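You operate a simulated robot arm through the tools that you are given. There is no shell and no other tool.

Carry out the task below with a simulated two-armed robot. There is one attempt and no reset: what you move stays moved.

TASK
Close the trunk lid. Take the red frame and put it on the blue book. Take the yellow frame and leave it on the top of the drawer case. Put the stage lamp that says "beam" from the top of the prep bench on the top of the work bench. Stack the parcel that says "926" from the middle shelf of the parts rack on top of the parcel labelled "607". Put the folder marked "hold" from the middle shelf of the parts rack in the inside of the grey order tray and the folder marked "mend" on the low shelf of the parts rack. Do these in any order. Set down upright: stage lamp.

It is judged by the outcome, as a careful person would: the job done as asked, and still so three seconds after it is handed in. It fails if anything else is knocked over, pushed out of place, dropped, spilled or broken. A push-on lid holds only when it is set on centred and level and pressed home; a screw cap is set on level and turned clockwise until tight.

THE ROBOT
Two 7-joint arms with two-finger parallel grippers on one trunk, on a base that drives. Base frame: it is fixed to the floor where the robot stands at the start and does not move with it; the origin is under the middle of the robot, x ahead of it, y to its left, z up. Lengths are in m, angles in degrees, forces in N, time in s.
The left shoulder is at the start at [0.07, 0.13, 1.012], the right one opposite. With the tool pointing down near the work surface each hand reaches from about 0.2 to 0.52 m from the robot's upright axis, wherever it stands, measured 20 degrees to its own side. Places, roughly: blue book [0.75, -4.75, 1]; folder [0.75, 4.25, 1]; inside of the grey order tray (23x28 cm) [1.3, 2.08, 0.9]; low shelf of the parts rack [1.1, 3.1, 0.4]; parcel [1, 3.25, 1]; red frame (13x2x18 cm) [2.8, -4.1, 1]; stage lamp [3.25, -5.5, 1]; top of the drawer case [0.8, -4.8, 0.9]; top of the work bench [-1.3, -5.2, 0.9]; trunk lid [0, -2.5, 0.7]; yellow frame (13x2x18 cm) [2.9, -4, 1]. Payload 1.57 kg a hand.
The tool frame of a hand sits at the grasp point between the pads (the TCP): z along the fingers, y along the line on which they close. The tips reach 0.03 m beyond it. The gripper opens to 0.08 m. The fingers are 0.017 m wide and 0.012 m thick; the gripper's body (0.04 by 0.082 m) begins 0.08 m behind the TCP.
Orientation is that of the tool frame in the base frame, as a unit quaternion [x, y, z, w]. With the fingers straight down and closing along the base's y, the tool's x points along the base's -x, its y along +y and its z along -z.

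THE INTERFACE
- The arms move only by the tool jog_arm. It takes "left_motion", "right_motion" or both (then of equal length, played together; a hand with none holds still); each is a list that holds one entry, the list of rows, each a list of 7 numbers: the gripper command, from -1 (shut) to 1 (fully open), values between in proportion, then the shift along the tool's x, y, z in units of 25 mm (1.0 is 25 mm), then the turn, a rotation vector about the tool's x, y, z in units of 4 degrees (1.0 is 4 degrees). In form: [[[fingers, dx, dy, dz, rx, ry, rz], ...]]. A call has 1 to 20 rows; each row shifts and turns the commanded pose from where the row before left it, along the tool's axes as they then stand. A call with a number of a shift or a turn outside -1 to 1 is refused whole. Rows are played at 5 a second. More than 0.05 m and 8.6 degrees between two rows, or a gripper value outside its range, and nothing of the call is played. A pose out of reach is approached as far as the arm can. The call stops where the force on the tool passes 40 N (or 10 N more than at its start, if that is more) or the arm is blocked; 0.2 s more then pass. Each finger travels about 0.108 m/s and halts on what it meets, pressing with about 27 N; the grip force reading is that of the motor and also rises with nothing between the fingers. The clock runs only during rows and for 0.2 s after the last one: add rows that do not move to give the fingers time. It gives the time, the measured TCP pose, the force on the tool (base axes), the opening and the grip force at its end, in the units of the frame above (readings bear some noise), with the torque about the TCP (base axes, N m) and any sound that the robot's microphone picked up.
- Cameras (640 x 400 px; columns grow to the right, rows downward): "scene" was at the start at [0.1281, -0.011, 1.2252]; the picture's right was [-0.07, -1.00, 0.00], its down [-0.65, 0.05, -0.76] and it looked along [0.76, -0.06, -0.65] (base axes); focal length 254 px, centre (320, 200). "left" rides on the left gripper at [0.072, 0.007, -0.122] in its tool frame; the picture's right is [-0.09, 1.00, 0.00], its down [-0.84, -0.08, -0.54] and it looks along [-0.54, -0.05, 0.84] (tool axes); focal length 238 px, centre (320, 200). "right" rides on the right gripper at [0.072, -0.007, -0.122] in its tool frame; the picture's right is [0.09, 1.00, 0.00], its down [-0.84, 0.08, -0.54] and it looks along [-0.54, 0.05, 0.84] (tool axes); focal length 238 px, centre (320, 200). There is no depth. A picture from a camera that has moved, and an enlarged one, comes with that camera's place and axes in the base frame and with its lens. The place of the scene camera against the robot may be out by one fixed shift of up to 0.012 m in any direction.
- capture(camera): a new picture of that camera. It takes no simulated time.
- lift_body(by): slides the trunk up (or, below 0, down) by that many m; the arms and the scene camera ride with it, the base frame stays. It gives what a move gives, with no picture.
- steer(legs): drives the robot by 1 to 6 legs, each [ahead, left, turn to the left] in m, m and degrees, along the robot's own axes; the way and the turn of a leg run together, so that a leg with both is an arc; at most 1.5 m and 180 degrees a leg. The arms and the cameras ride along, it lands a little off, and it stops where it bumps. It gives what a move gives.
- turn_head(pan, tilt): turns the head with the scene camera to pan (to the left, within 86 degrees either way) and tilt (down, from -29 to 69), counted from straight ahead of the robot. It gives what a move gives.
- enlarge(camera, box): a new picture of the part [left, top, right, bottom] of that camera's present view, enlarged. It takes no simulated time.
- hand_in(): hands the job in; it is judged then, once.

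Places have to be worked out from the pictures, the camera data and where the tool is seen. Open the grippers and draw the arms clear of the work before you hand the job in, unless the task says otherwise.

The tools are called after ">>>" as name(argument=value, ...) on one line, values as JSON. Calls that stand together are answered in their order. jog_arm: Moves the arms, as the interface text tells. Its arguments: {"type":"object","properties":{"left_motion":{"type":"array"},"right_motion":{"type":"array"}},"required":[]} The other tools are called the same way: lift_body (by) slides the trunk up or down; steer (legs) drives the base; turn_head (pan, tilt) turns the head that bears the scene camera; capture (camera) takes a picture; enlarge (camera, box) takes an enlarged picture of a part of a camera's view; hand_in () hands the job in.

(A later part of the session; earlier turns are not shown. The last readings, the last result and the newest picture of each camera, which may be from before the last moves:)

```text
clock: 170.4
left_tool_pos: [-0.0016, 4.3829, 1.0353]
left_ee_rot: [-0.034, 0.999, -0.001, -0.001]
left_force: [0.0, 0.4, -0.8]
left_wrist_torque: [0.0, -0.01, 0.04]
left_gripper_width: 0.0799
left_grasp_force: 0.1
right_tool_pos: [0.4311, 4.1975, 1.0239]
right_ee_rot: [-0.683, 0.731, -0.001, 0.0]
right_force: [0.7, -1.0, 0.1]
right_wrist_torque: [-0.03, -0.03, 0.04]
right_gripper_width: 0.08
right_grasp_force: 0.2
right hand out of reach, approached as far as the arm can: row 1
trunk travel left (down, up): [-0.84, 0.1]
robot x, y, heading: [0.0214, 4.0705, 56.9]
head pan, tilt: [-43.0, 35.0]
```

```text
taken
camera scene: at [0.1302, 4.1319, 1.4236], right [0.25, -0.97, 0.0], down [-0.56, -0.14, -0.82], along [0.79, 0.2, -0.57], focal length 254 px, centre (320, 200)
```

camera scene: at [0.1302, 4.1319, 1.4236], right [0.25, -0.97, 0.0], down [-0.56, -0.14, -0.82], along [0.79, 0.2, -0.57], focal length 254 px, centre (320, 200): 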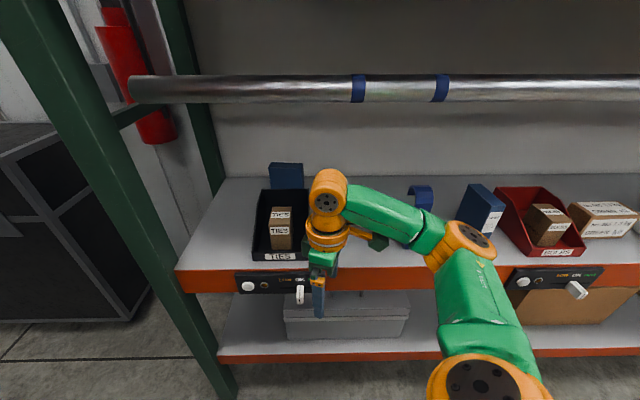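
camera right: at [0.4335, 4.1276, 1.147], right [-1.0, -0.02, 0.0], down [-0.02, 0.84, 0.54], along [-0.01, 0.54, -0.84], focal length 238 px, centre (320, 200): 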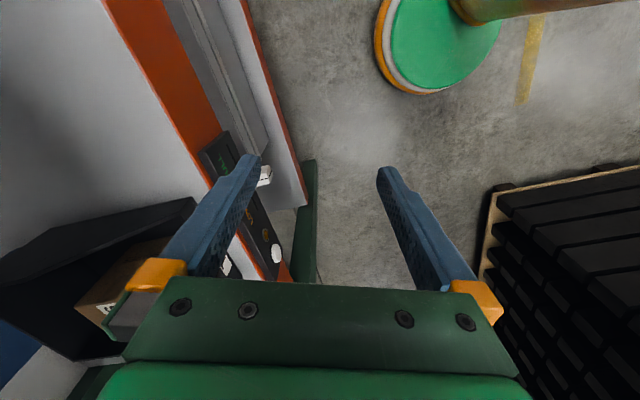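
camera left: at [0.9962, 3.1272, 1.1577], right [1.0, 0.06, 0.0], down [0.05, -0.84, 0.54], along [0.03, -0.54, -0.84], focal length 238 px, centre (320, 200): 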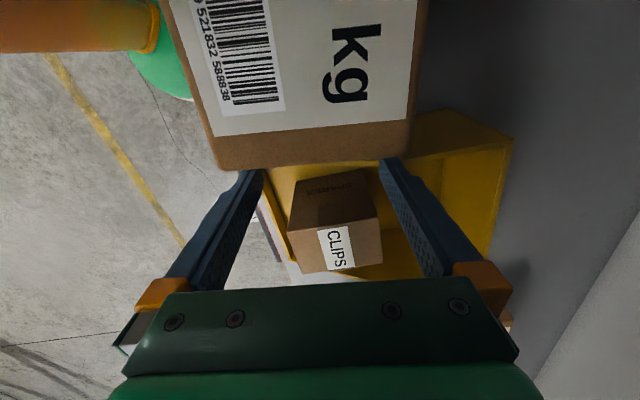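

I nudge the hand 5 cm right so that after shifting the base slightly left the hand still enters in the free lane, then drive in part-way.

>>> jog_arm(right_motion=[[[1, 0.67, 0, -0.1, 0, 0, 0], [1, 0.67, 0, -0.1, 0, 0, 0], [1, 0.67, 0, -0.1, 0, 0, 0], [1, 0, 0, 0, 0, 0, 0]]])

>>> steer(legs=[[0.15, -0.09, 0]])

>>> capture(camera="right")

>>> capture(camera="scene")

```text
clock: 171.4
left_tool_pos: [-0.0022, 4.3838, 1.0355]
left_ee_rot: [-0.034, 0.999, -0.002, -0.001]
left_force: [0.1, -0.3, 1.0]
left_wrist_torque: [0.01, -0.01, 0.01]
left_gripper_width: 0.0799
left_grasp_force: 0.1
right_tool_pos: [0.4283, 4.1485, 1.031]
right_ee_rot: [-0.683, 0.731, -0.001, 0.001]
right_force: [-0.2, 0.7, 0.2]
right_wrist_torque: [0.0, -0.04, -0.01]
right_gripper_width: 0.0802
right_grasp_force: 0.0
trunk travel left (down, up): [-0.84, 0.1]
robot x, y, heading: [0.0234, 4.0706, 57.3]
head pan, tilt: [-43.0, 35.0]
```

```text
clock: 172.9
left_tool_pos: [0.1502, 4.4604, 1.0358]
left_ee_rot: [-0.034, 0.999, 0.0, 0.0]
left_force: [-0.7, -0.2, 0.6]
left_wrist_torque: [-0.02, -0.02, 0.01]
left_gripper_width: 0.0801
left_grasp_force: 0.0
right_tool_pos: [0.581, 4.2237, 1.0326]
right_ee_rot: [-0.683, 0.73, -0.001, 0.002]
right_force: [-0.7, -0.1, 0.2]
right_wrist_torque: [0.01, 0.0, -0.03]
right_gripper_width: 0.0801
right_grasp_force: 0.1
trunk travel left (down, up): [-0.84, 0.1]
robot x, y, heading: [0.1785, 4.1502, 57.1]
head pan, tilt: [-43.0, 35.0]
```

```text
taken
camera right: at [0.5836, 4.1536, 1.1559], right [-1.0, -0.02, 0.0], down [-0.02, 0.84, 0.54], along [-0.01, 0.54, -0.84], focal length 238 px, centre (320, 200)
```

right: 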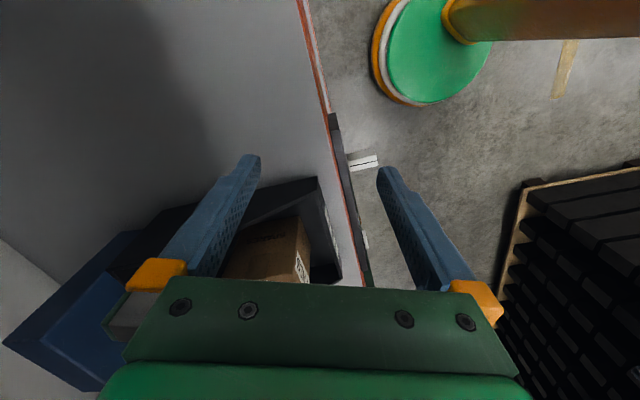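

```text
taken
camera scene: at [0.2827, 4.2071, 1.424], right [0.25, -0.97, 0.0], down [-0.55, -0.14, -0.82], along [0.8, 0.2, -0.57], focal length 254 px, centre (320, 200)
```

scene: 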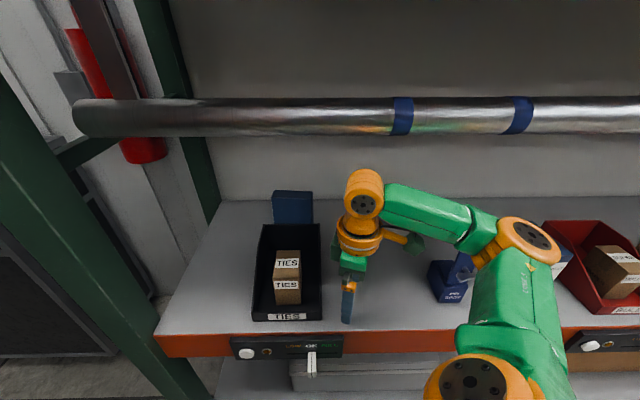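

The lane is clear (bin's right wall at s≈3.976, hand at 3.93). I tuck the left hand a little further back from the post, and drive the remaining 17 cm.

>>> jog_arm(left_motion=[[[1, 0.78, -0.15, 0, 0, 0, 0], [1, 0.78, -0.15, 0, 0, 0, 0], [1, 0.78, -0.15, 0, 0, 0, 0], [1, 0.78, -0.15, 0, 0, 0, 0], [1, 0, 0, 0, 0, 0, 0]]])

>>> steer(legs=[[0.143, -0.103, 0]])

>>> capture(camera="right")

>>> capture(camera="scene")

```text
clock: 174.1
left_tool_pos: [0.0862, 4.4708, 1.0471]
left_ee_rot: [-0.034, 0.999, -0.002, -0.001]
left_force: [0.2, 0.9, 0.8]
left_wrist_torque: [0.06, -0.01, 0.0]
left_gripper_width: 0.0801
left_grasp_force: 0.1
left hand out of reach, approached as far as the arm can: row 1, 2, 3, 4
right_tool_pos: [0.583, 4.2266, 1.0313]
right_ee_rot: [-0.683, 0.731, -0.001, 0.001]
right_force: [0.8, -0.1, 0.2]
right_wrist_torque: [0.03, 0.02, -0.01]
right_gripper_width: 0.0799
right_grasp_force: 0.0
trunk travel left (down, up): [-0.84, 0.1]
robot x, y, heading: [0.1825, 4.1497, 57.1]
head pan, tilt: [-43.0, 35.0]
```

```text
clock: 175.6
left_tool_pos: [0.2446, 4.5342, 1.0448]
left_ee_rot: [-0.034, 0.999, 0.0, 0.0]
left_force: [0.2, 0.3, 0.4]
left_wrist_torque: [0.02, -0.02, 0.0]
left_gripper_width: 0.08
left_grasp_force: 0.1
right_tool_pos: [0.743, 4.2905, 1.0339]
right_ee_rot: [-0.684, 0.73, -0.001, 0.001]
right_force: [-0.1, -1.4, -0.4]
right_wrist_torque: [0.01, -0.03, 0.04]
right_gripper_width: 0.0797
right_grasp_force: 0.0
trunk travel left (down, up): [-0.84, 0.1]
robot x, y, heading: [0.3434, 4.2139, 57.2]
head pan, tilt: [-43.0, 35.0]
```

```text
taken
camera right: at [0.7468, 4.219, 1.1559], right [-1.0, -0.03, 0.0], down [-0.02, 0.84, 0.54], along [-0.01, 0.54, -0.84], focal length 238 px, centre (320, 200)
```

right: 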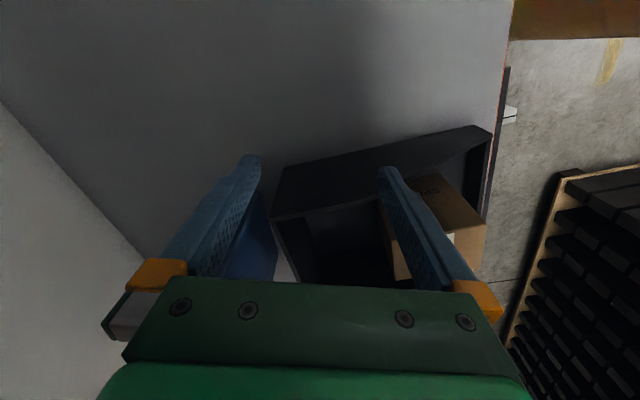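

```text
taken
camera scene: at [0.4458, 4.2719, 1.424], right [0.25, -0.97, 0.0], down [-0.55, -0.14, -0.82], along [0.8, 0.2, -0.57], focal length 254 px, centre (320, 200)
```

scene: 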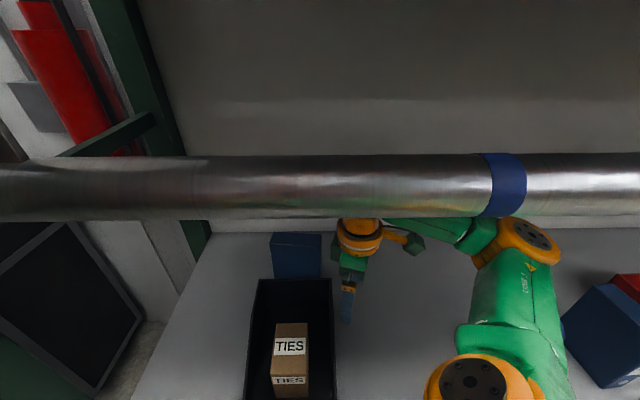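

The hand is behind the pipe beside MEND. I zoom the wrist view to locate MEND's right end.

>>> enlarge(camera="right", box=[130, 120, 450, 320])

>>> enlarge(camera="scene", box=[220, 200, 420, 330])

```text
2.00 times, centred on (290, 220) of right
camera zoom: at [0.7468, 4.219, 1.1559], right [-1.0, -0.03, 0.0], down [-0.02, 0.84, 0.54], along [-0.01, 0.54, -0.84], focal length 477 px, centre (380, 160)
```

zoom: 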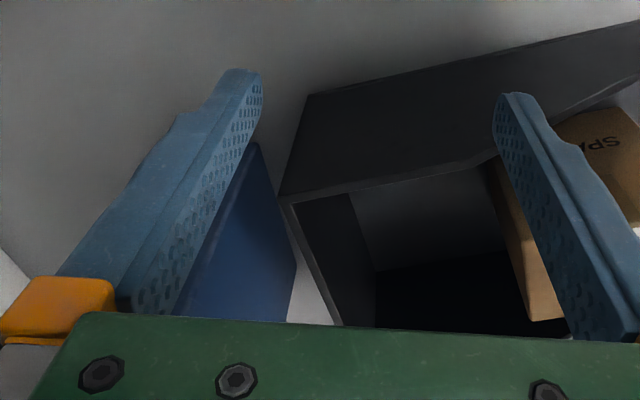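

```text
3.08 times, centred on (320, 265) of scene
camera zoom: at [0.4458, 4.2719, 1.424], right [0.25, -0.97, 0.0], down [-0.55, -0.14, -0.82], along [0.8, 0.2, -0.57], focal length 780 px, centre (320, 0)
```

zoom: 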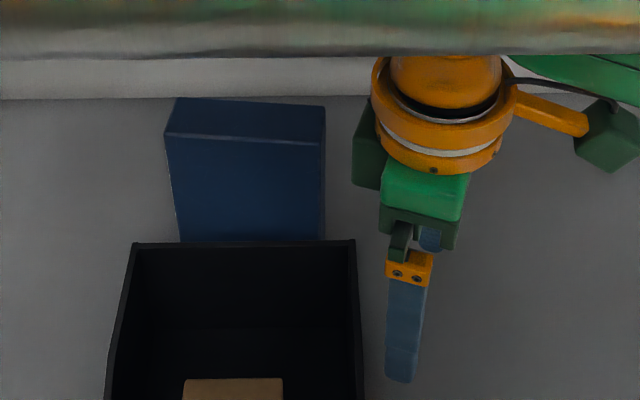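

MEND's centre is near n≈1.927, s≈4.058 with its thickness axis at ~9°, so I also need 13° more yaw. I move forward behind the bin's line beside the folder and rotate the hand.

>>> jog_arm(right_motion=[[[1, -0.29, -0.85, 0.1, 0, 0, 0], [1, -0.29, -0.85, 0.1, 0, 0, 0], [1, -0.29, -0.85, 0.1, 0, 0, 0], [1, -0.29, -0.85, 0.1, 0, 0, 0], [1, 0, 0, 0, 0, 0, -0.81], [1, 0, 0, 0, 0, 0, -0.81], [1, 0, 0, 0, 0, 0, -0.81], [1, 0, 0, 0, 0, 0, -0.81], [1, 0, 0, 0, 0, 0, 0]]])

>>> enlarge(camera="right", box=[160, 120, 480, 320])

>>> enlarge(camera="scene", box=[220, 200, 420, 330])

```text
clock: 177.6
left_tool_pos: [0.2489, 4.5349, 1.0459]
left_ee_rot: [-0.035, 0.999, -0.002, -0.001]
left_force: [-0.2, -0.3, 0.6]
left_wrist_torque: [0.01, -0.03, 0.0]
left_gripper_width: 0.0802
left_grasp_force: 0.1
right_tool_pos: [0.8345, 4.3139, 1.0212]
right_ee_rot: [0.761, -0.649, 0.001, -0.001]
right_force: [0.0, -0.1, 0.4]
right_wrist_torque: [-0.01, 0.04, 0.0]
right_gripper_width: 0.0799
right_grasp_force: 0.1
trunk travel left (down, up): [-0.84, 0.1]
robot x, y, heading: [0.3457, 4.2169, 57.3]
head pan, tilt: [-43.0, 35.0]
```

```text
2.00 times, centred on (320, 220) of right
camera zoom: at [0.8528, 4.2452, 1.1444], right [-0.97, -0.25, 0.0], down [-0.21, 0.81, 0.54], along [-0.13, 0.52, -0.84], focal length 477 px, centre (320, 160)
```

zoom: 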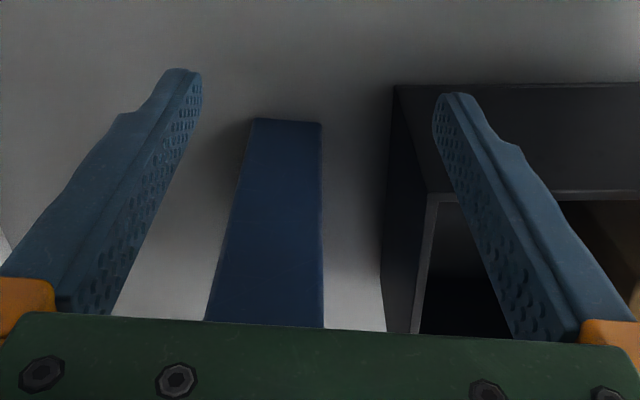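

```text
3.08 times, centred on (320, 265) of scene
camera zoom: at [0.4495, 4.2734, 1.4236], right [0.25, -0.97, 0.0], down [-0.56, -0.14, -0.82], along [0.79, 0.2, -0.57], focal length 780 px, centre (320, 0)
```

zoom: 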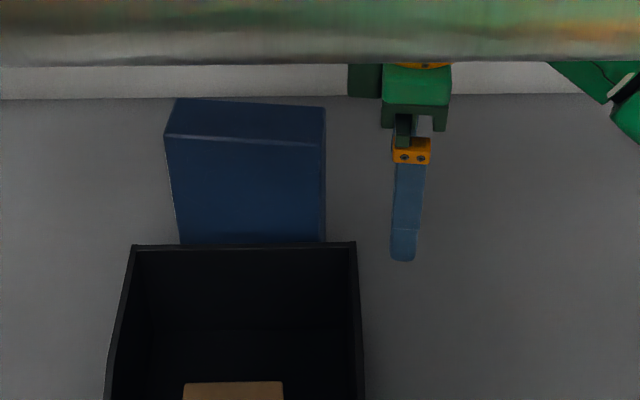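

The wrist view shows MEND's right end centred at n≈1.943, s≈4.010 (4 cm thick) and the bin's back wall top at z≈1.0. I raise 1.4 cm, narrow the opening to 6 cm, shift 1.4 cm forward and turn 3° so both fingers pass cleanly.

>>> jog_arm(right_motion=[[[0.75, 0, -0.29, -0.28, 0, 0, -0.37], [0.5, 0, -0.29, -0.28, 0, 0, -0.37], [0.5, 0, 0, 0, 0, 0, 0]]])

>>> enlarge(camera="right", box=[160, 120, 480, 320])

```text
clock: 178.4
left_tool_pos: [0.2475, 4.5353, 1.046]
left_ee_rot: [-0.035, 0.999, -0.002, -0.001]
left_force: [-0.7, -0.6, 0.0]
left_wrist_torque: [0.0, -0.01, -0.01]
left_gripper_width: 0.08
left_grasp_force: 0.1
right_tool_pos: [0.8478, 4.3165, 1.0348]
right_ee_rot: [0.778, -0.628, 0.001, 0.001]
right_force: [-0.2, 0.2, -0.5]
right_wrist_torque: [-0.01, 0.02, -0.02]
right_gripper_width: 0.0601
right_grasp_force: 0.0
trunk travel left (down, up): [-0.84, 0.1]
robot x, y, heading: [0.3427, 4.2112, 57.1]
head pan, tilt: [-43.0, 35.0]
```

```text
2.00 times, centred on (320, 220) of right
camera zoom: at [0.8696, 4.2492, 1.1584], right [-0.95, -0.3, 0.0], down [-0.25, 0.8, 0.54], along [-0.16, 0.52, -0.84], focal length 477 px, centre (320, 160)
```

zoom: 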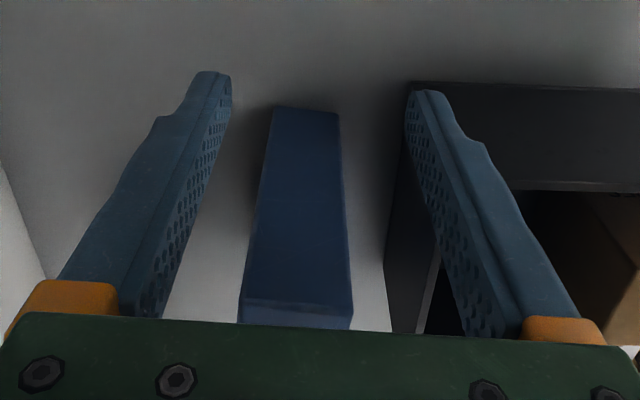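

Aligned: MEND's end is centred within 3 mm. I slide the hand left 10.5 cm along the folder so the fingers straddle its middle.

>>> jog_arm(right_motion=[[[0.5, -0.6, -0.02, 0, 0, 0, 0], [0.5, -0.6, -0.02, 0, 0, 0, 0], [0.5, -0.6, -0.02, 0, 0, 0, 0], [0.5, -0.6, -0.02, 0, 0, 0, 0], [0.5, -0.6, -0.02, 0, 0, 0, 0], [0.5, -0.6, -0.02, 0, 0, 0, 0], [0.5, -0.6, 0, 0, 0, 0, 0], [0.5, 0, 0, 0, 0, 0, 0]]])

>>> capture(camera="right")

>>> enlarge(camera="scene", box=[220, 200, 420, 330])

```text
clock: 180.2
left_tool_pos: [0.2487, 4.5353, 1.0465]
left_ee_rot: [-0.035, 0.999, -0.001, 0.0]
left_force: [-0.1, 1.6, 0.2]
left_wrist_torque: [0.02, -0.02, -0.01]
left_gripper_width: 0.08
left_grasp_force: 0.1
right_tool_pos: [0.8294, 4.4201, 1.0347]
right_ee_rot: [0.778, -0.629, 0.001, -0.001]
right_force: [-0.2, 0.5, -0.6]
right_wrist_torque: [0.01, 0.0, -0.03]
right_gripper_width: 0.06
right_grasp_force: 0.0
trunk travel left (down, up): [-0.84, 0.1]
robot x, y, heading: [0.3407, 4.2133, 57.7]
head pan, tilt: [-43.0, 35.0]
```

```text
taken
camera right: at [0.8511, 4.3529, 1.1585], right [-0.95, -0.3, 0.0], down [-0.25, 0.8, 0.54], along [-0.16, 0.52, -0.84], focal length 238 px, centre (320, 200)
```

right: 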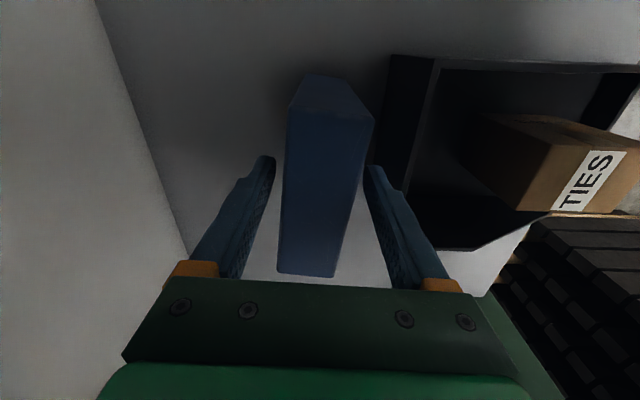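

```text
3.08 times, centred on (320, 265) of scene
camera zoom: at [0.4496, 4.2732, 1.4236], right [0.25, -0.97, 0.0], down [-0.56, -0.14, -0.82], along [0.79, 0.2, -0.57], focal length 780 px, centre (320, 0)
```

zoom: 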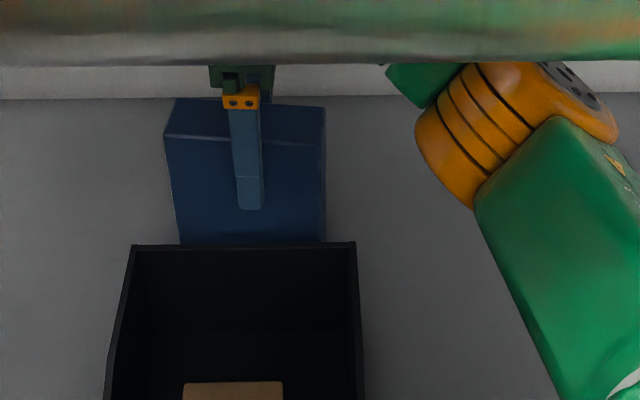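

The fingers straddle MEND's centre. I close the gripper.

>>> jog_arm(right_motion=[[[0.3, 0, 0, 0, 0, 0, 0], [0, 0, 0, 0, 0, 0, 0], [-0.5, 0, 0, 0, 0, 0, 0], [-1, 0, 0, 0, 0, 0, 0], [-1, 0, 0, 0, 0, 0, 0], [-1, 0, 0, 0, 0, 0, 0]]])

```text
clock: 181.6
left_tool_pos: [0.2483, 4.5347, 1.046]
left_ee_rot: [-0.035, 0.999, -0.001, 0.0]
left_force: [-1.1, -0.3, -0.5]
left_wrist_torque: [0.04, -0.01, -0.03]
left_gripper_width: 0.0801
left_grasp_force: 0.0
right_tool_pos: [0.8278, 4.4191, 1.0377]
right_ee_rot: [0.778, -0.629, 0.001, 0.0]
right_force: [-0.8, 0.4, -0.4]
right_wrist_torque: [-0.01, 0.06, -0.05]
right_gripper_width: 0.0396
right_grasp_force: 26.8
trunk travel left (down, up): [-0.84, 0.1]
robot x, y, heading: [0.3466, 4.216, 57.2]
head pan, tilt: [-43.0, 35.0]
```

Gripped. I lift 2 cm and slide the folder right along its own length, out from behind the bin.

>>> jog_arm(right_motion=[[[-1, 0, 0, -0.4, 0, 0, 0], [-1, 0, 0, -0.4, 0, 0, 0], [-1, 0, 0, 0, 0, 0, 0]]])

>>> jog_arm(right_motion=[[[-1, 0.6, 0, 0, 0, 0, 0], [-1, 0.8, 0, 0, 0, 0, 0], [-1, 0.8, 0, 0, 0, 0, 0], [-1, 0.8, 0, 0, 0, 0, 0], [-1, 0.8, 0, 0, 0, 0, 0], [-1, 0.8, 0, 0, 0, 0, 0], [-1, 0.8, 0, 0, 0, 0, 0], [-1, 0.8, 0, 0, 0, 0, 0], [-1, 0.8, 0, 0, 0, 0, 0], [-1, 0.8, 0, 0, 0, 0, 0], [-1, 0, 0, 0, 0, 0, 0]]])

>>> capture(camera="scene")

>>> capture(camera="right")

```text
clock: 182.4
left_tool_pos: [0.2488, 4.5343, 1.0462]
left_ee_rot: [-0.035, 0.999, -0.002, -0.001]
left_force: [0.3, -0.3, 0.0]
left_wrist_torque: [0.0, 0.0, -0.01]
left_gripper_width: 0.0799
left_grasp_force: 0.0
right_tool_pos: [0.8298, 4.4203, 1.0563]
right_ee_rot: [0.778, -0.629, -0.001, 0.0]
right_force: [1.0, -0.4, -2.0]
right_wrist_torque: [-0.02, 0.0, -0.01]
right_gripper_width: 0.0398
right_grasp_force: 26.9
trunk travel left (down, up): [-0.84, 0.1]
robot x, y, heading: [0.3478, 4.2127, 57.2]
head pan, tilt: [-43.0, 35.0]
```

```text
clock: 184.8
left_tool_pos: [0.2481, 4.5361, 1.045]
left_ee_rot: [-0.035, 0.999, -0.002, -0.002]
left_force: [0.1, 0.0, -0.2]
left_wrist_torque: [-0.02, -0.01, 0.02]
left_gripper_width: 0.0801
left_grasp_force: 0.0
right_tool_pos: [0.8711, 4.2292, 1.0564]
right_ee_rot: [0.777, -0.629, 0.001, 0.0]
right_force: [0.1, 0.7, -2.6]
right_wrist_torque: [-0.07, -0.02, 0.0]
right_gripper_width: 0.0399
right_grasp_force: 26.7
trunk travel left (down, up): [-0.84, 0.1]
robot x, y, heading: [0.3445, 4.2135, 57.1]
head pan, tilt: [-43.0, 35.0]
```

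```text
taken
camera scene: at [0.4504, 4.2737, 1.4235], right [0.25, -0.97, 0.0], down [-0.56, -0.14, -0.82], along [0.79, 0.2, -0.57], focal length 254 px, centre (320, 200)
```

scene: 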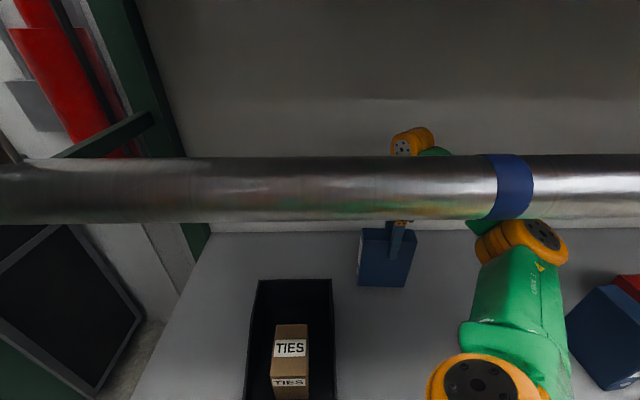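

```text
taken
camera right: at [0.8939, 4.1617, 1.1792], right [-0.95, -0.3, 0.0], down [-0.25, 0.8, 0.54], along [-0.16, 0.52, -0.84], focal length 238 px, centre (320, 200)
```

right: 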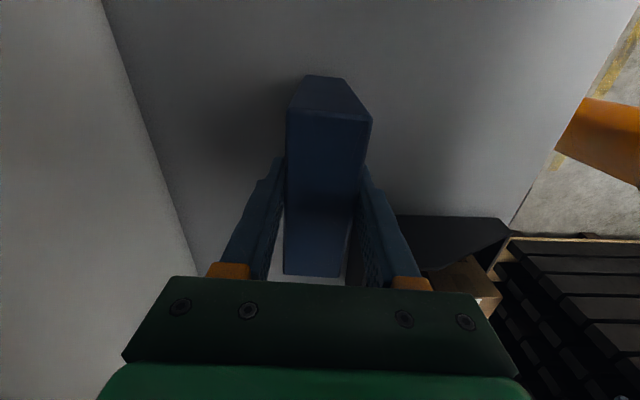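

MEND is clear of the bin. I lower it 9 mm (folder just above the shelf, knuckle well under the pipe) and back straight out.

>>> jog_arm(right_motion=[[[-1, 0, 0, 0.36, 0, 0, 0], [-1, 0, 0, 0, 0, 0, 0]]])

>>> steer(legs=[[-0.134, 0.12, 0], [-0.134, 0.12, 0]])

>>> capture(camera="scene")

```text
clock: 185.4
left_tool_pos: [0.2479, 4.5346, 1.0458]
left_ee_rot: [-0.035, 0.999, -0.002, -0.002]
left_force: [0.0, 1.0, -0.3]
left_wrist_torque: [0.03, 0.0, -0.03]
left_gripper_width: 0.08
left_grasp_force: 0.1
right_tool_pos: [0.8711, 4.2292, 1.0481]
right_ee_rot: [0.778, -0.629, 0.0, 0.001]
right_force: [-0.3, -0.6, -3.1]
right_wrist_torque: [-0.02, -0.03, -0.02]
right_gripper_width: 0.0398
right_grasp_force: 26.7
trunk travel left (down, up): [-0.84, 0.1]
robot x, y, heading: [0.344, 4.2144, 57.2]
head pan, tilt: [-43.0, 35.0]
```

```text
clock: 188.0
left_tool_pos: [-0.0969, 4.4392, 1.046]
left_ee_rot: [-0.036, 0.999, -0.002, -0.002]
left_force: [-0.1, 0.5, -0.5]
left_wrist_torque: [-0.01, 0.01, -0.01]
left_gripper_width: 0.0801
left_grasp_force: 0.1
right_tool_pos: [0.5267, 4.1349, 1.0466]
right_ee_rot: [0.779, -0.627, -0.001, 0.001]
right_force: [0.4, 0.2, -2.3]
right_wrist_torque: [-0.02, 0.01, 0.04]
right_gripper_width: 0.0398
right_grasp_force: 27.1
trunk travel left (down, up): [-0.84, 0.1]
robot x, y, heading: [-0.0042, 4.1183, 57.4]
head pan, tilt: [-43.0, 35.0]
```

```text
taken
camera scene: at [0.1069, 4.1788, 1.4231], right [0.25, -0.97, 0.0], down [-0.56, -0.14, -0.82], along [0.79, 0.2, -0.58], focal length 254 px, centre (320, 200)
```

scene: 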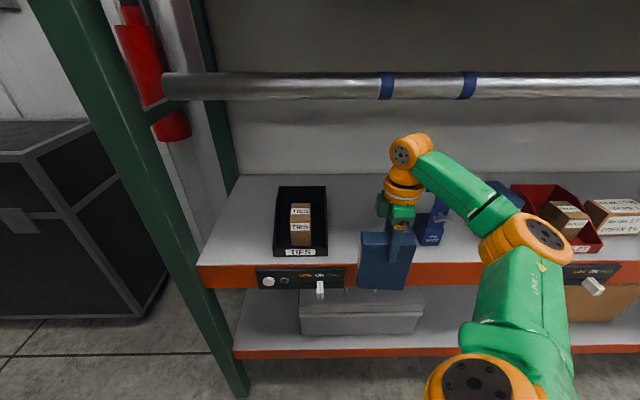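

MEND is out of the middle shelf. There is a ~0.6 m free gap on the low shelf right of the grey tote. I drive right and a bit further back so I can lower the trunk safely.

>>> steer(legs=[[-0.466, -0.332, 0]])

>>> lift_body(by=-0.3)

>>> turn_head(pan=-42, tilt=20)

>>> capture(camera="scene")

```text
clock: 191.3
left_tool_pos: [-0.0748, 3.8682, 1.0451]
left_ee_rot: [-0.032, 0.999, -0.002, -0.001]
left_force: [-0.2, 0.4, -0.3]
left_wrist_torque: [-0.01, -0.01, 0.02]
left_gripper_width: 0.0802
left_grasp_force: 0.0
right_tool_pos: [0.5447, 3.5586, 1.0482]
right_ee_rot: [0.776, -0.631, 0.0, 0.0]
right_force: [-0.6, -0.2, -3.5]
right_wrist_torque: [-0.03, 0.01, 0.02]
right_gripper_width: 0.0399
right_grasp_force: 27.3
trunk travel left (down, up): [-0.84, 0.1]
robot x, y, heading: [0.0218, 3.5443, 56.9]
head pan, tilt: [-43.0, 35.0]
```

```text
clock: 194.3
left_tool_pos: [-0.0756, 3.8667, 0.7462]
left_ee_rot: [-0.031, 1.0, -0.002, -0.001]
left_force: [-0.3, 0.1, 0.3]
left_wrist_torque: [-0.01, 0.01, 0.02]
left_gripper_width: 0.0801
left_grasp_force: 0.0
right_tool_pos: [0.5446, 3.5575, 0.7474]
right_ee_rot: [0.776, -0.631, 0.0, 0.0]
right_force: [-0.1, -0.7, -1.9]
right_wrist_torque: [0.02, 0.03, -0.02]
right_gripper_width: 0.04
right_grasp_force: 27.0
trunk travel left (down, up): [-0.54, 0.4]
robot x, y, heading: [0.017, 3.5451, 56.7]
head pan, tilt: [-43.0, 35.0]
```

```text
clock: 195.1
left_tool_pos: [-0.0756, 3.8673, 0.7464]
left_ee_rot: [-0.032, 0.999, -0.002, -0.001]
left_force: [-0.6, 0.5, -0.2]
left_wrist_torque: [-0.05, 0.0, 0.01]
left_gripper_width: 0.0798
left_grasp_force: 0.0
right_tool_pos: [0.5457, 3.5572, 0.7468]
right_ee_rot: [0.776, -0.631, 0.001, 0.0]
right_force: [-0.2, 0.2, -2.5]
right_wrist_torque: [0.01, 0.03, 0.01]
right_gripper_width: 0.0399
right_grasp_force: 27.0
trunk travel left (down, up): [-0.54, 0.4]
robot x, y, heading: [0.0175, 3.5468, 57.0]
head pan, tilt: [-42.0, 20.0]
```

```text
taken
camera scene: at [0.1293, 3.6071, 1.1473], right [0.26, -0.97, 0.0], down [-0.33, -0.09, -0.94], along [0.91, 0.24, -0.34], focal length 254 px, centre (320, 200)
```

scene: 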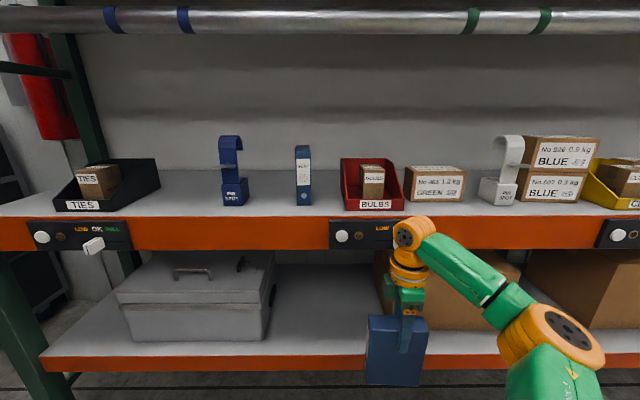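

The gap on the low shelf is s≈3.24–3.59. But with MEND gripped near its top the hand would be too tight under the beam (~0.80), so I'll re-grip it lower with a tilted hand, using HOLD's former empty lane on the middle shelf. First: raise the trunk and turn square to the rack.

>>> lift_body(by=0.3)

>>> steer(legs=[[0, 0, -42]])

>>> jog_arm(right_motion=[[[-1, 0, 0, 0, 0, 0, 0.94], [-1, 0, 0, 0, 0, 0, 0.94], [-1, 0, 0, 0, 0, 0, 0.94], [-1, 0, 0, 0, 0, 0, 0.94], [-1, 0, 0, 0, 0, 0, 0.94], [-1, 0, 0, 0, 0, 0, 0.94], [-1, 0, 0, 0, 0, 0, 0.94], [-1, 0, 0, 0, 0, 0, 0.94], [-1, 0, 0, 0, 0, 0, 0.94], [-1, 0, 0, 0, 0, 0, 0.94], [-1, 0, 0, 0, 0, 0, 0.94], [-1, 0, 0, 0, 0, 0, 0.94], [-1, 0, 0, 0, 0, 0, 0]]])

>>> capture(camera="right")

```text
clock: 198.1
left_tool_pos: [-0.0748, 3.8663, 1.0455]
left_ee_rot: [-0.032, 0.999, -0.002, -0.002]
left_force: [-0.4, -0.5, -0.1]
left_wrist_torque: [0.0, -0.01, -0.04]
left_gripper_width: 0.08
left_grasp_force: 0.1
right_tool_pos: [0.5451, 3.5566, 1.0481]
right_ee_rot: [0.776, -0.631, 0.001, 0.0]
right_force: [0.6, 0.7, -3.3]
right_wrist_torque: [-0.01, -0.01, 0.0]
right_gripper_width: 0.0401
right_grasp_force: 26.5
trunk travel left (down, up): [-0.84, 0.1]
robot x, y, heading: [0.0199, 3.547, 57.1]
head pan, tilt: [-42.0, 20.0]
```

```text
clock: 200.4
left_tool_pos: [0.1647, 3.8466, 1.046]
left_ee_rot: [0.33, 0.944, -0.001, -0.001]
left_force: [0.3, -0.2, -0.4]
left_wrist_torque: [-0.03, 0.01, 0.0]
left_gripper_width: 0.0801
left_grasp_force: 0.1
right_tool_pos: [0.4165, 3.201, 1.0469]
right_ee_rot: [-0.497, 0.868, 0.0, 0.0]
right_force: [0.3, 0.3, -3.2]
right_wrist_torque: [-0.01, 0.01, -0.03]
right_gripper_width: 0.0399
right_grasp_force: 26.8
trunk travel left (down, up): [-0.84, 0.1]
robot x, y, heading: [0.0185, 3.5461, 14.8]
head pan, tilt: [-42.0, 20.0]
```

```text
clock: 203.2
left_tool_pos: [0.1644, 3.8468, 1.0454]
left_ee_rot: [0.329, 0.944, -0.001, -0.002]
left_force: [-0.2, -0.6, -0.2]
left_wrist_torque: [-0.03, 0.0, -0.02]
left_gripper_width: 0.08
left_grasp_force: 0.0
right_tool_pos: [0.4172, 3.2014, 1.0462]
right_ee_rot: [-0.127, 0.992, 0.0, -0.001]
right_force: [-0.3, 0.4, -1.4]
right_wrist_torque: [0.0, 0.04, -0.02]
right_gripper_width: 0.0401
right_grasp_force: 27.0
trunk travel left (down, up): [-0.84, 0.1]
robot x, y, heading: [0.0151, 3.5474, 14.6]
head pan, tilt: [-42.0, 20.0]
```

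```text
taken
camera right: at [0.3495, 3.1782, 1.1698], right [-0.34, 0.94, 0.0], down [0.79, 0.28, 0.54], along [0.51, 0.18, -0.84], focal length 238 px, centre (320, 200)
```

right: 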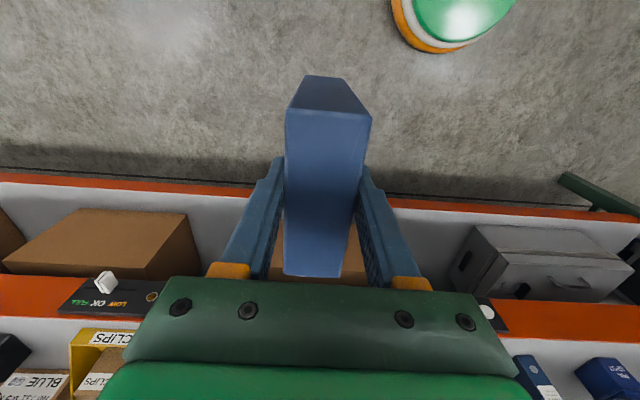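

Now bring the right hand back in front of my right shoulder, and drive left to the empty lane at s≈3.85.

>>> jog_arm(right_motion=[[[-1, -0.27, 0.96, -0.06, 0, 0, 0], [-1, -0.27, 0.96, -0.06, 0, 0, 0], [-1, -0.27, 0.96, -0.06, 0, 0, 0], [-1, -0.27, 0.96, -0.06, 0, 0, 0], [-1, -0.27, 0.96, -0.06, 0, 0, 0], [-1, -0.27, 0.96, -0.06, 0, 0, 0], [-1, -0.27, 0.96, -0.06, 0, 0, 0], [-1, -0.27, 0.96, -0.06, 0, 0, 0], [-1, -0.27, 0.96, -0.06, 0, 0, 0], [-1, -0.27, 0.96, -0.06, 0, 0, 0], [-1, -0.27, 0.96, -0.06, 0, 0, 0], [-1, -0.27, 0.96, -0.06, 0, 0, 0], [-1, 0, 0, 0, 0, 0, 0]]])

>>> steer(legs=[[0.1, 0.575, 0]])

>>> turn_head(pan=-10, tilt=35)

>>> capture(camera="scene")

```text
clock: 206.0
left_tool_pos: [0.1647, 3.8464, 1.0458]
left_ee_rot: [0.33, 0.944, -0.001, -0.002]
left_force: [-0.1, 0.1, 0.1]
left_wrist_torque: [-0.02, 0.0, 0.01]
left_gripper_width: 0.0801
left_grasp_force: 0.0
right_tool_pos: [0.4248, 3.5002, 1.0648]
right_ee_rot: [-0.126, 0.992, -0.001, 0.001]
right_force: [-0.2, 0.1, -2.3]
right_wrist_torque: [0.01, -0.01, -0.01]
right_gripper_width: 0.0397
right_grasp_force: 27.2
trunk travel left (down, up): [-0.84, 0.1]
robot x, y, heading: [0.0147, 3.5485, 14.7]
head pan, tilt: [-42.0, 20.0]
```

```text
clock: 209.3
left_tool_pos: [0.1148, 4.4247, 1.0462]
left_ee_rot: [0.329, 0.944, -0.001, -0.001]
left_force: [0.8, 0.7, 0.4]
left_wrist_torque: [0.01, -0.02, 0.02]
left_gripper_width: 0.0802
left_grasp_force: 0.1
right_tool_pos: [0.3762, 4.079, 1.0644]
right_ee_rot: [-0.127, 0.992, 0.0, 0.0]
right_force: [-0.3, 0.0, -1.7]
right_wrist_torque: [-0.01, 0.03, 0.01]
right_gripper_width: 0.0399
right_grasp_force: 27.6
trunk travel left (down, up): [-0.84, 0.1]
robot x, y, heading: [-0.0282, 4.1266, 14.8]
head pan, tilt: [-42.0, 20.0]
```

```text
clock: 210.3
left_tool_pos: [0.114, 4.4262, 1.0452]
left_ee_rot: [0.329, 0.944, -0.001, -0.002]
left_force: [0.1, -0.3, -0.3]
left_wrist_torque: [-0.03, 0.03, -0.01]
left_gripper_width: 0.0799
left_grasp_force: 0.1
right_tool_pos: [0.3752, 4.0799, 1.0648]
right_ee_rot: [-0.126, 0.992, -0.001, 0.0]
right_force: [-0.2, 0.6, -2.0]
right_wrist_torque: [0.0, 0.01, -0.01]
right_gripper_width: 0.0398
right_grasp_force: 26.6
trunk travel left (down, up): [-0.84, 0.1]
robot x, y, heading: [-0.0273, 4.1258, 15.2]
head pan, tilt: [-10.0, 35.0]
```

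```text
taken
camera scene: at [0.0991, 4.1407, 1.4236], right [0.08, -1.0, 0.0], down [-0.57, -0.05, -0.82], along [0.82, 0.07, -0.57], focal length 254 px, centre (320, 200)
```

scene: 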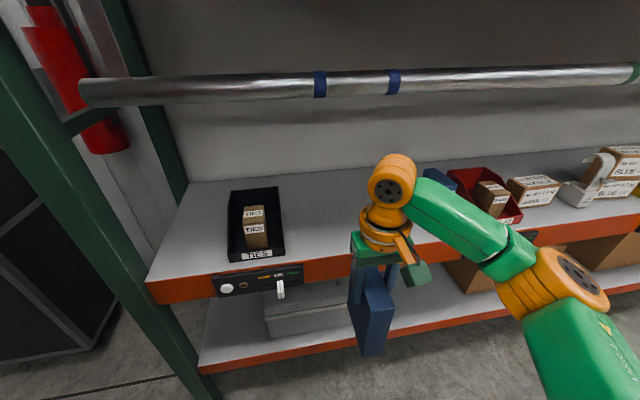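

I adjust: right hand 5 cm further forward and slightly lower, left hand inward away from the post; then drive 25 cm in.

>>> jog_arm(left_motion=[[[1, -0.86, -0.64, 0, 0, 0, 0], [1, -0.86, -0.64, 0, 0, 0, 0], [1, -0.86, -0.64, 0, 0, 0, 0], [1, 0, 0, 0, 0, 0, 0]]], right_motion=[[[-1, -0.7, 0, 0.2, 0, 0, 0], [-1, -0.7, 0, 0.2, 0, 0, 0], [-1, -0.7, 0, 0.2, 0, 0, 0], [-1, 0, 0, 0, 0, 0, 0]]])

>>> steer(legs=[[0.255, 0, 0]])

>>> capture(camera="right")

>>> capture(camera="scene")

```text
clock: 211.3
left_tool_pos: [0.1476, 4.354, 1.049]
left_ee_rot: [0.329, 0.944, -0.002, -0.003]
left_force: [0.5, 0.0, -0.6]
left_wrist_torque: [-0.03, -0.03, 0.01]
left_gripper_width: 0.0801
left_grasp_force: 0.0
left hand out of reach, approached as far as the arm can: row 1, 2
right_tool_pos: [0.4278, 4.0932, 1.0511]
right_ee_rot: [-0.128, 0.992, -0.001, 0.0]
right_force: [0.6, 0.8, -2.2]
right_wrist_torque: [0.0, 0.02, -0.01]
right_gripper_width: 0.0397
right_grasp_force: 27.2
trunk travel left (down, up): [-0.84, 0.1]
robot x, y, heading: [-0.0291, 4.1271, 15.1]
head pan, tilt: [-10.0, 35.0]
```

```text
clock: 213.1
left_tool_pos: [0.394, 4.4178, 1.0498]
left_ee_rot: [0.332, 0.943, -0.001, -0.002]
left_force: [-0.4, 1.2, 0.7]
left_wrist_torque: [0.02, 0.0, -0.03]
left_gripper_width: 0.0801
left_grasp_force: 0.1
right_tool_pos: [0.6722, 4.1562, 1.0522]
right_ee_rot: [-0.125, 0.992, -0.001, 0.0]
right_force: [-0.1, 0.3, -2.3]
right_wrist_torque: [0.04, 0.02, 0.0]
right_gripper_width: 0.0396
right_grasp_force: 27.3
trunk travel left (down, up): [-0.84, 0.1]
robot x, y, heading: [0.2165, 4.1882, 14.7]
head pan, tilt: [-10.0, 35.0]
```

```text
taken
camera right: at [0.6045, 4.1332, 1.1739], right [-0.34, 0.94, 0.0], down [0.79, 0.28, 0.54], along [0.51, 0.18, -0.84], focal length 238 px, centre (320, 200)
```

right: 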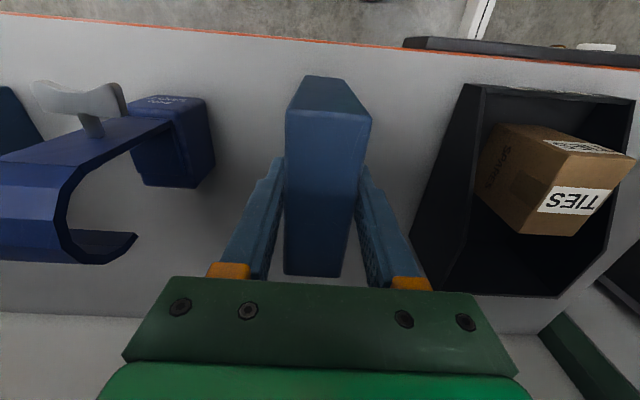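

```text
taken
camera scene: at [0.3429, 4.2045, 1.4238], right [0.08, -1.0, 0.0], down [-0.57, -0.05, -0.82], along [0.82, 0.07, -0.57], focal length 254 px, centre (320, 200)
```

scene: 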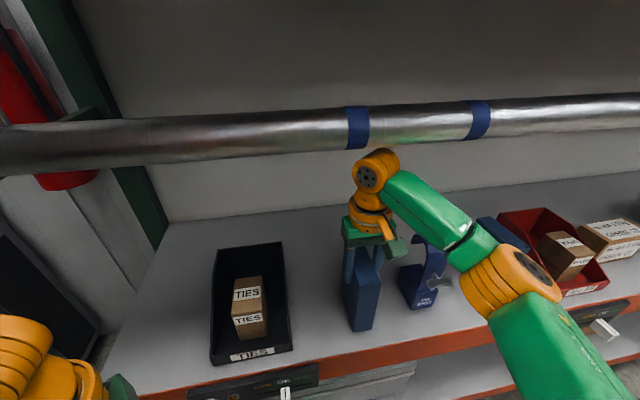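

The folder is in the free lane between the blue lamp and the TIES bin. I lower it onto the shelf (contact expected at TCP z≈1.038).

>>> jog_arm(right_motion=[[[-1, 0, 0, 0.25, 0, 0, 0], [-1, 0, 0, 0.15, 0, 0, 0], [-1, 0, 0, 0.08, 0, 0, 0], [-1, 0, 0, 0, 0, 0, 0]]])

```text
clock: 214.1
left_tool_pos: [0.3968, 4.4188, 1.0503]
left_ee_rot: [0.331, 0.944, -0.002, -0.003]
left_force: [-0.3, 0.6, 0.0]
left_wrist_torque: [-0.01, 0.01, 0.0]
left_gripper_width: 0.0798
left_grasp_force: 0.0
right_tool_pos: [0.674, 4.1565, 1.0373]
right_ee_rot: [-0.124, 0.992, -0.001, -0.001]
right_force: [0.5, 0.5, -2.4]
right_wrist_torque: [-0.01, 0.03, -0.01]
right_gripper_width: 0.0397
right_grasp_force: 26.9
trunk travel left (down, up): [-0.84, 0.1]
robot x, y, heading: [0.2154, 4.187, 14.9]
head pan, tilt: [-10.0, 35.0]
```

>>> jog_arm(right_motion=[[[-1, 0, 0, 0.08, 0, 0, 0], [-1, 0, 0, 0.08, 0, 0, 0], [-1, 0, 0, 0, 0, 0, 0]]])

```text
clock: 214.9
left_tool_pos: [0.3944, 4.4196, 1.0502]
left_ee_rot: [0.331, 0.944, -0.001, -0.003]
left_force: [0.1, -0.9, -0.8]
left_wrist_torque: [0.02, -0.05, 0.0]
left_gripper_width: 0.0803
left_grasp_force: 0.1
right_tool_pos: [0.6735, 4.1568, 1.036]
right_ee_rot: [-0.125, 0.992, -0.001, 0.002]
right_force: [4.2, -1.2, 12.0]
right_wrist_torque: [-0.14, 0.12, 0.08]
right_gripper_width: 0.0399
right_grasp_force: 26.8
trunk travel left (down, up): [-0.84, 0.1]
robot x, y, heading: [0.2145, 4.1902, 14.7]
head pan, tilt: [-10.0, 35.0]
```

Folder is on the shelf. I ease up 1 mm, open, then tilt the hand 44° in place to re-grip it lower from the front.

>>> jog_arm(right_motion=[[[-1, 0, 0, -0.05, 0, 0, 0], [0.1, 0, 0, 0, 0, 0, 0], [0.3, 0, 0, 0, 0, 0, 0], [0.7, 0, 0, 0, 0, 0, 0], [1, 0, 0, 0, 0, 0, 0], [1, 0, 0, 0, 0, 0, 0]]])

>>> jog_arm(right_motion=[[[1, 0, 0, -0.2, 0, 0, 0], [1, 0, 0, 0, 0, -1, 0], [1, 0, 0, 0, 0, -1, 0], [1, 0, 0, 0, 0, -1, 0], [1, 0, 0, 0, 0, -1, 0], [1, 0, 0, 0, 0, -1, 0], [1, 0, 0, 0, 0, -1, 0], [1, 0, 0, 0, 0, -1, 0], [1, 0, 0, 0, 0, -1, 0], [1, 0, 0, 0, 0, -1, 0], [1, 0, 0, 0, 0, -1, 0], [1, 0, 0, 0, 0, -1, 0], [1, 0, 0, 0, 0, 0, 0]]])

>>> capture(camera="right")

```text
clock: 216.3
left_tool_pos: [0.3955, 4.4184, 1.0501]
left_ee_rot: [0.331, 0.944, -0.002, -0.003]
left_force: [-0.4, -0.3, -0.5]
left_wrist_torque: [0.02, -0.01, 0.03]
left_gripper_width: 0.0799
left_grasp_force: 0.0
right_tool_pos: [0.6747, 4.1575, 1.0355]
right_ee_rot: [-0.124, 0.992, 0.0, 0.0]
right_force: [-0.1, -0.8, 0.0]
right_wrist_torque: [-0.01, -0.02, 0.0]
right_gripper_width: 0.0799
right_grasp_force: 0.0
trunk travel left (down, up): [-0.84, 0.1]
robot x, y, heading: [0.2182, 4.1901, 14.5]
head pan, tilt: [-10.0, 35.0]
```

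```text
clock: 219.1
left_tool_pos: [0.3958, 4.4196, 1.0503]
left_ee_rot: [0.331, 0.944, -0.002, -0.002]
left_force: [-0.4, -0.4, 0.0]
left_wrist_torque: [0.0, -0.01, 0.02]
left_gripper_width: 0.0799
left_grasp_force: 0.1
right_tool_pos: [0.6736, 4.1576, 1.0412]
right_ee_rot: [-0.116, 0.919, 0.046, 0.373]
right_force: [0.8, 0.8, -0.3]
right_wrist_torque: [-0.03, 0.0, 0.0]
right_gripper_width: 0.0798
right_grasp_force: 0.1
trunk travel left (down, up): [-0.84, 0.1]
robot x, y, heading: [0.2168, 4.1907, 14.6]
head pan, tilt: [-10.0, 35.0]
```

```text
taken
camera right: at [0.5432, 4.1178, 1.0792], right [-0.31, 0.95, -0.07], down [0.2, 0.13, 0.97], along [0.93, 0.29, -0.23], focal length 238 px, centre (320, 200)
```

right: 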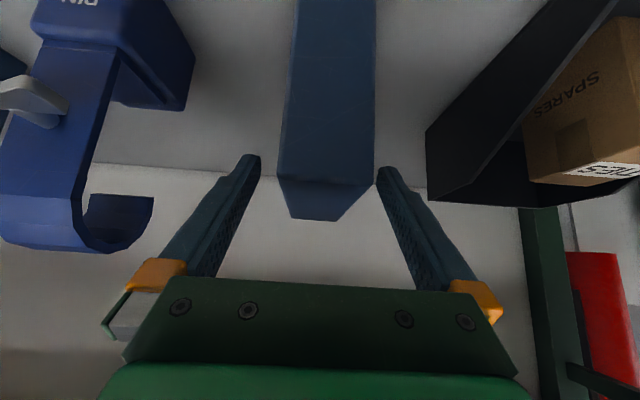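

The fingers straddle the folder from above-front. I move the hand down 5.5 cm and back 2 cm to grip at mid-height, then close.

>>> jog_arm(right_motion=[[[1, 0.7, 0, 0.0, 0, 0, 0], [1, 0.7, 0, 0.4, 0, 0, 0], [1, 0.7, 0, 0.62, 0, 0, 0], [1, 0, 0, 0, 0, 0, 0]]])

>>> capture(camera="right")

>>> jog_arm(right_motion=[[[0.5, 0, 0, 0, 0, 0, 0], [0.2, 0, 0, 0, 0, 0, 0], [-0.2, 0, 0, 0, 0, 0, 0], [-1, 0, 0, 0, 0, 0, 0], [-1, 0, 0, 0, 0, 0, 0], [-1, 0, 0, 0, 0, 0, 0]]])

```text
clock: 220.1
left_tool_pos: [0.3958, 4.4198, 1.0486]
left_ee_rot: [0.33, 0.944, -0.002, -0.003]
left_force: [-0.1, 0.5, -0.2]
left_wrist_torque: [-0.02, 0.03, 0.0]
left_gripper_width: 0.0801
left_grasp_force: 0.0
right_tool_pos: [0.6552, 4.1494, 0.9856]
right_ee_rot: [-0.116, 0.92, 0.046, 0.371]
right_force: [0.3, -0.2, 1.2]
right_wrist_torque: [-0.01, 0.0, 0.01]
right_gripper_width: 0.0797
right_grasp_force: 0.1
trunk travel left (down, up): [-0.84, 0.1]
robot x, y, heading: [0.2166, 4.1907, 14.4]
head pan, tilt: [-10.0, 35.0]
```

```text
taken
camera right: at [0.5247, 4.1114, 1.0236], right [-0.31, 0.95, -0.07], down [0.2, 0.13, 0.97], along [0.93, 0.29, -0.23], focal length 238 px, centre (320, 200)
```

right: 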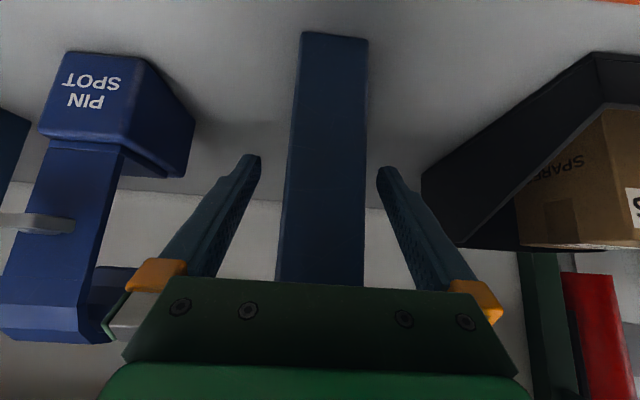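

```text
clock: 221.5
left_tool_pos: [0.3961, 4.4194, 1.0483]
left_ee_rot: [0.33, 0.944, -0.001, -0.003]
left_force: [-0.5, -0.2, -0.4]
left_wrist_torque: [0.02, 0.04, 0.01]
left_gripper_width: 0.0802
left_grasp_force: 0.0
right_tool_pos: [0.6536, 4.1516, 0.9842]
right_ee_rot: [-0.116, 0.92, 0.046, 0.372]
right_force: [-1.0, 0.4, -1.4]
right_wrist_torque: [0.06, -0.09, 0.07]
right_gripper_width: 0.0393
right_grasp_force: 27.3
trunk travel left (down, up): [-0.84, 0.1]
robot x, y, heading: [0.2185, 4.191, 15.0]
head pan, tilt: [-10.0, 35.0]
```

Re-gripped at mid-height (TCP 8.4 cm above the folder's base). I lift 4 cm and back out of the shelf.

>>> jog_arm(right_motion=[[[-1, -0.37, 0, -0.38, 0, 0, 0], [-1, -0.37, 0, -0.38, 0, 0, 0], [-1, -0.37, 0, -0.38, 0, 0, 0], [-1, 0, 0, 0, 0, 0, 0]]])

>>> steer(legs=[[-0.33, 0, 0]])

>>> capture(camera="scene")

```text
clock: 222.5
left_tool_pos: [0.3971, 4.4186, 1.0499]
left_ee_rot: [0.33, 0.944, -0.002, -0.004]
left_force: [0.1, -0.2, 0.3]
left_wrist_torque: [0.0, -0.01, 0.01]
left_gripper_width: 0.0803
left_grasp_force: 0.1
right_tool_pos: [0.6553, 4.1518, 1.0244]
right_ee_rot: [-0.116, 0.92, 0.046, 0.371]
right_force: [0.6, 0.9, -1.8]
right_wrist_torque: [-0.02, 0.08, 0.0]
right_gripper_width: 0.0399
right_grasp_force: 26.8
trunk travel left (down, up): [-0.84, 0.1]
robot x, y, heading: [0.2143, 4.19, 14.7]
head pan, tilt: [-10.0, 35.0]
```

```text
clock: 224.7
left_tool_pos: [0.0778, 4.3359, 1.0489]
left_ee_rot: [0.329, 0.944, -0.002, -0.003]
left_force: [-0.4, 0.0, 0.0]
left_wrist_torque: [-0.01, 0.04, -0.01]
left_gripper_width: 0.08
left_grasp_force: 0.1
right_tool_pos: [0.3394, 4.0701, 1.0242]
right_ee_rot: [-0.118, 0.92, 0.047, 0.371]
right_force: [0.9, -0.9, -1.8]
right_wrist_torque: [-0.03, 0.06, 0.0]
right_gripper_width: 0.0395
right_grasp_force: 26.9
trunk travel left (down, up): [-0.84, 0.1]
robot x, y, heading: [-0.1047, 4.1075, 14.8]
head pan, tilt: [-10.0, 35.0]
```

```text
taken
camera scene: at [0.0293, 4.1223, 1.4233], right [0.09, -1.0, 0.0], down [-0.57, -0.05, -0.82], along [0.81, 0.07, -0.58], focal length 254 px, centre (320, 200)
```

scene: 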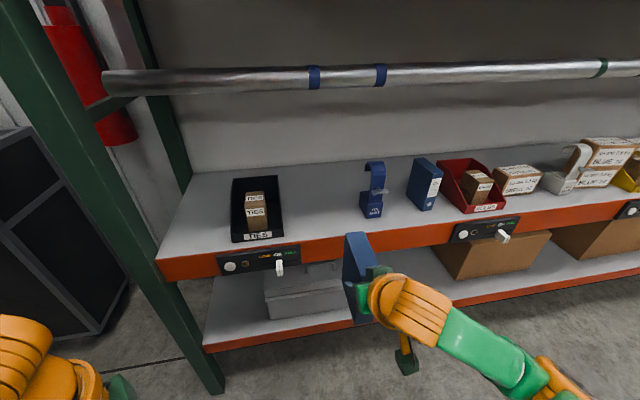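

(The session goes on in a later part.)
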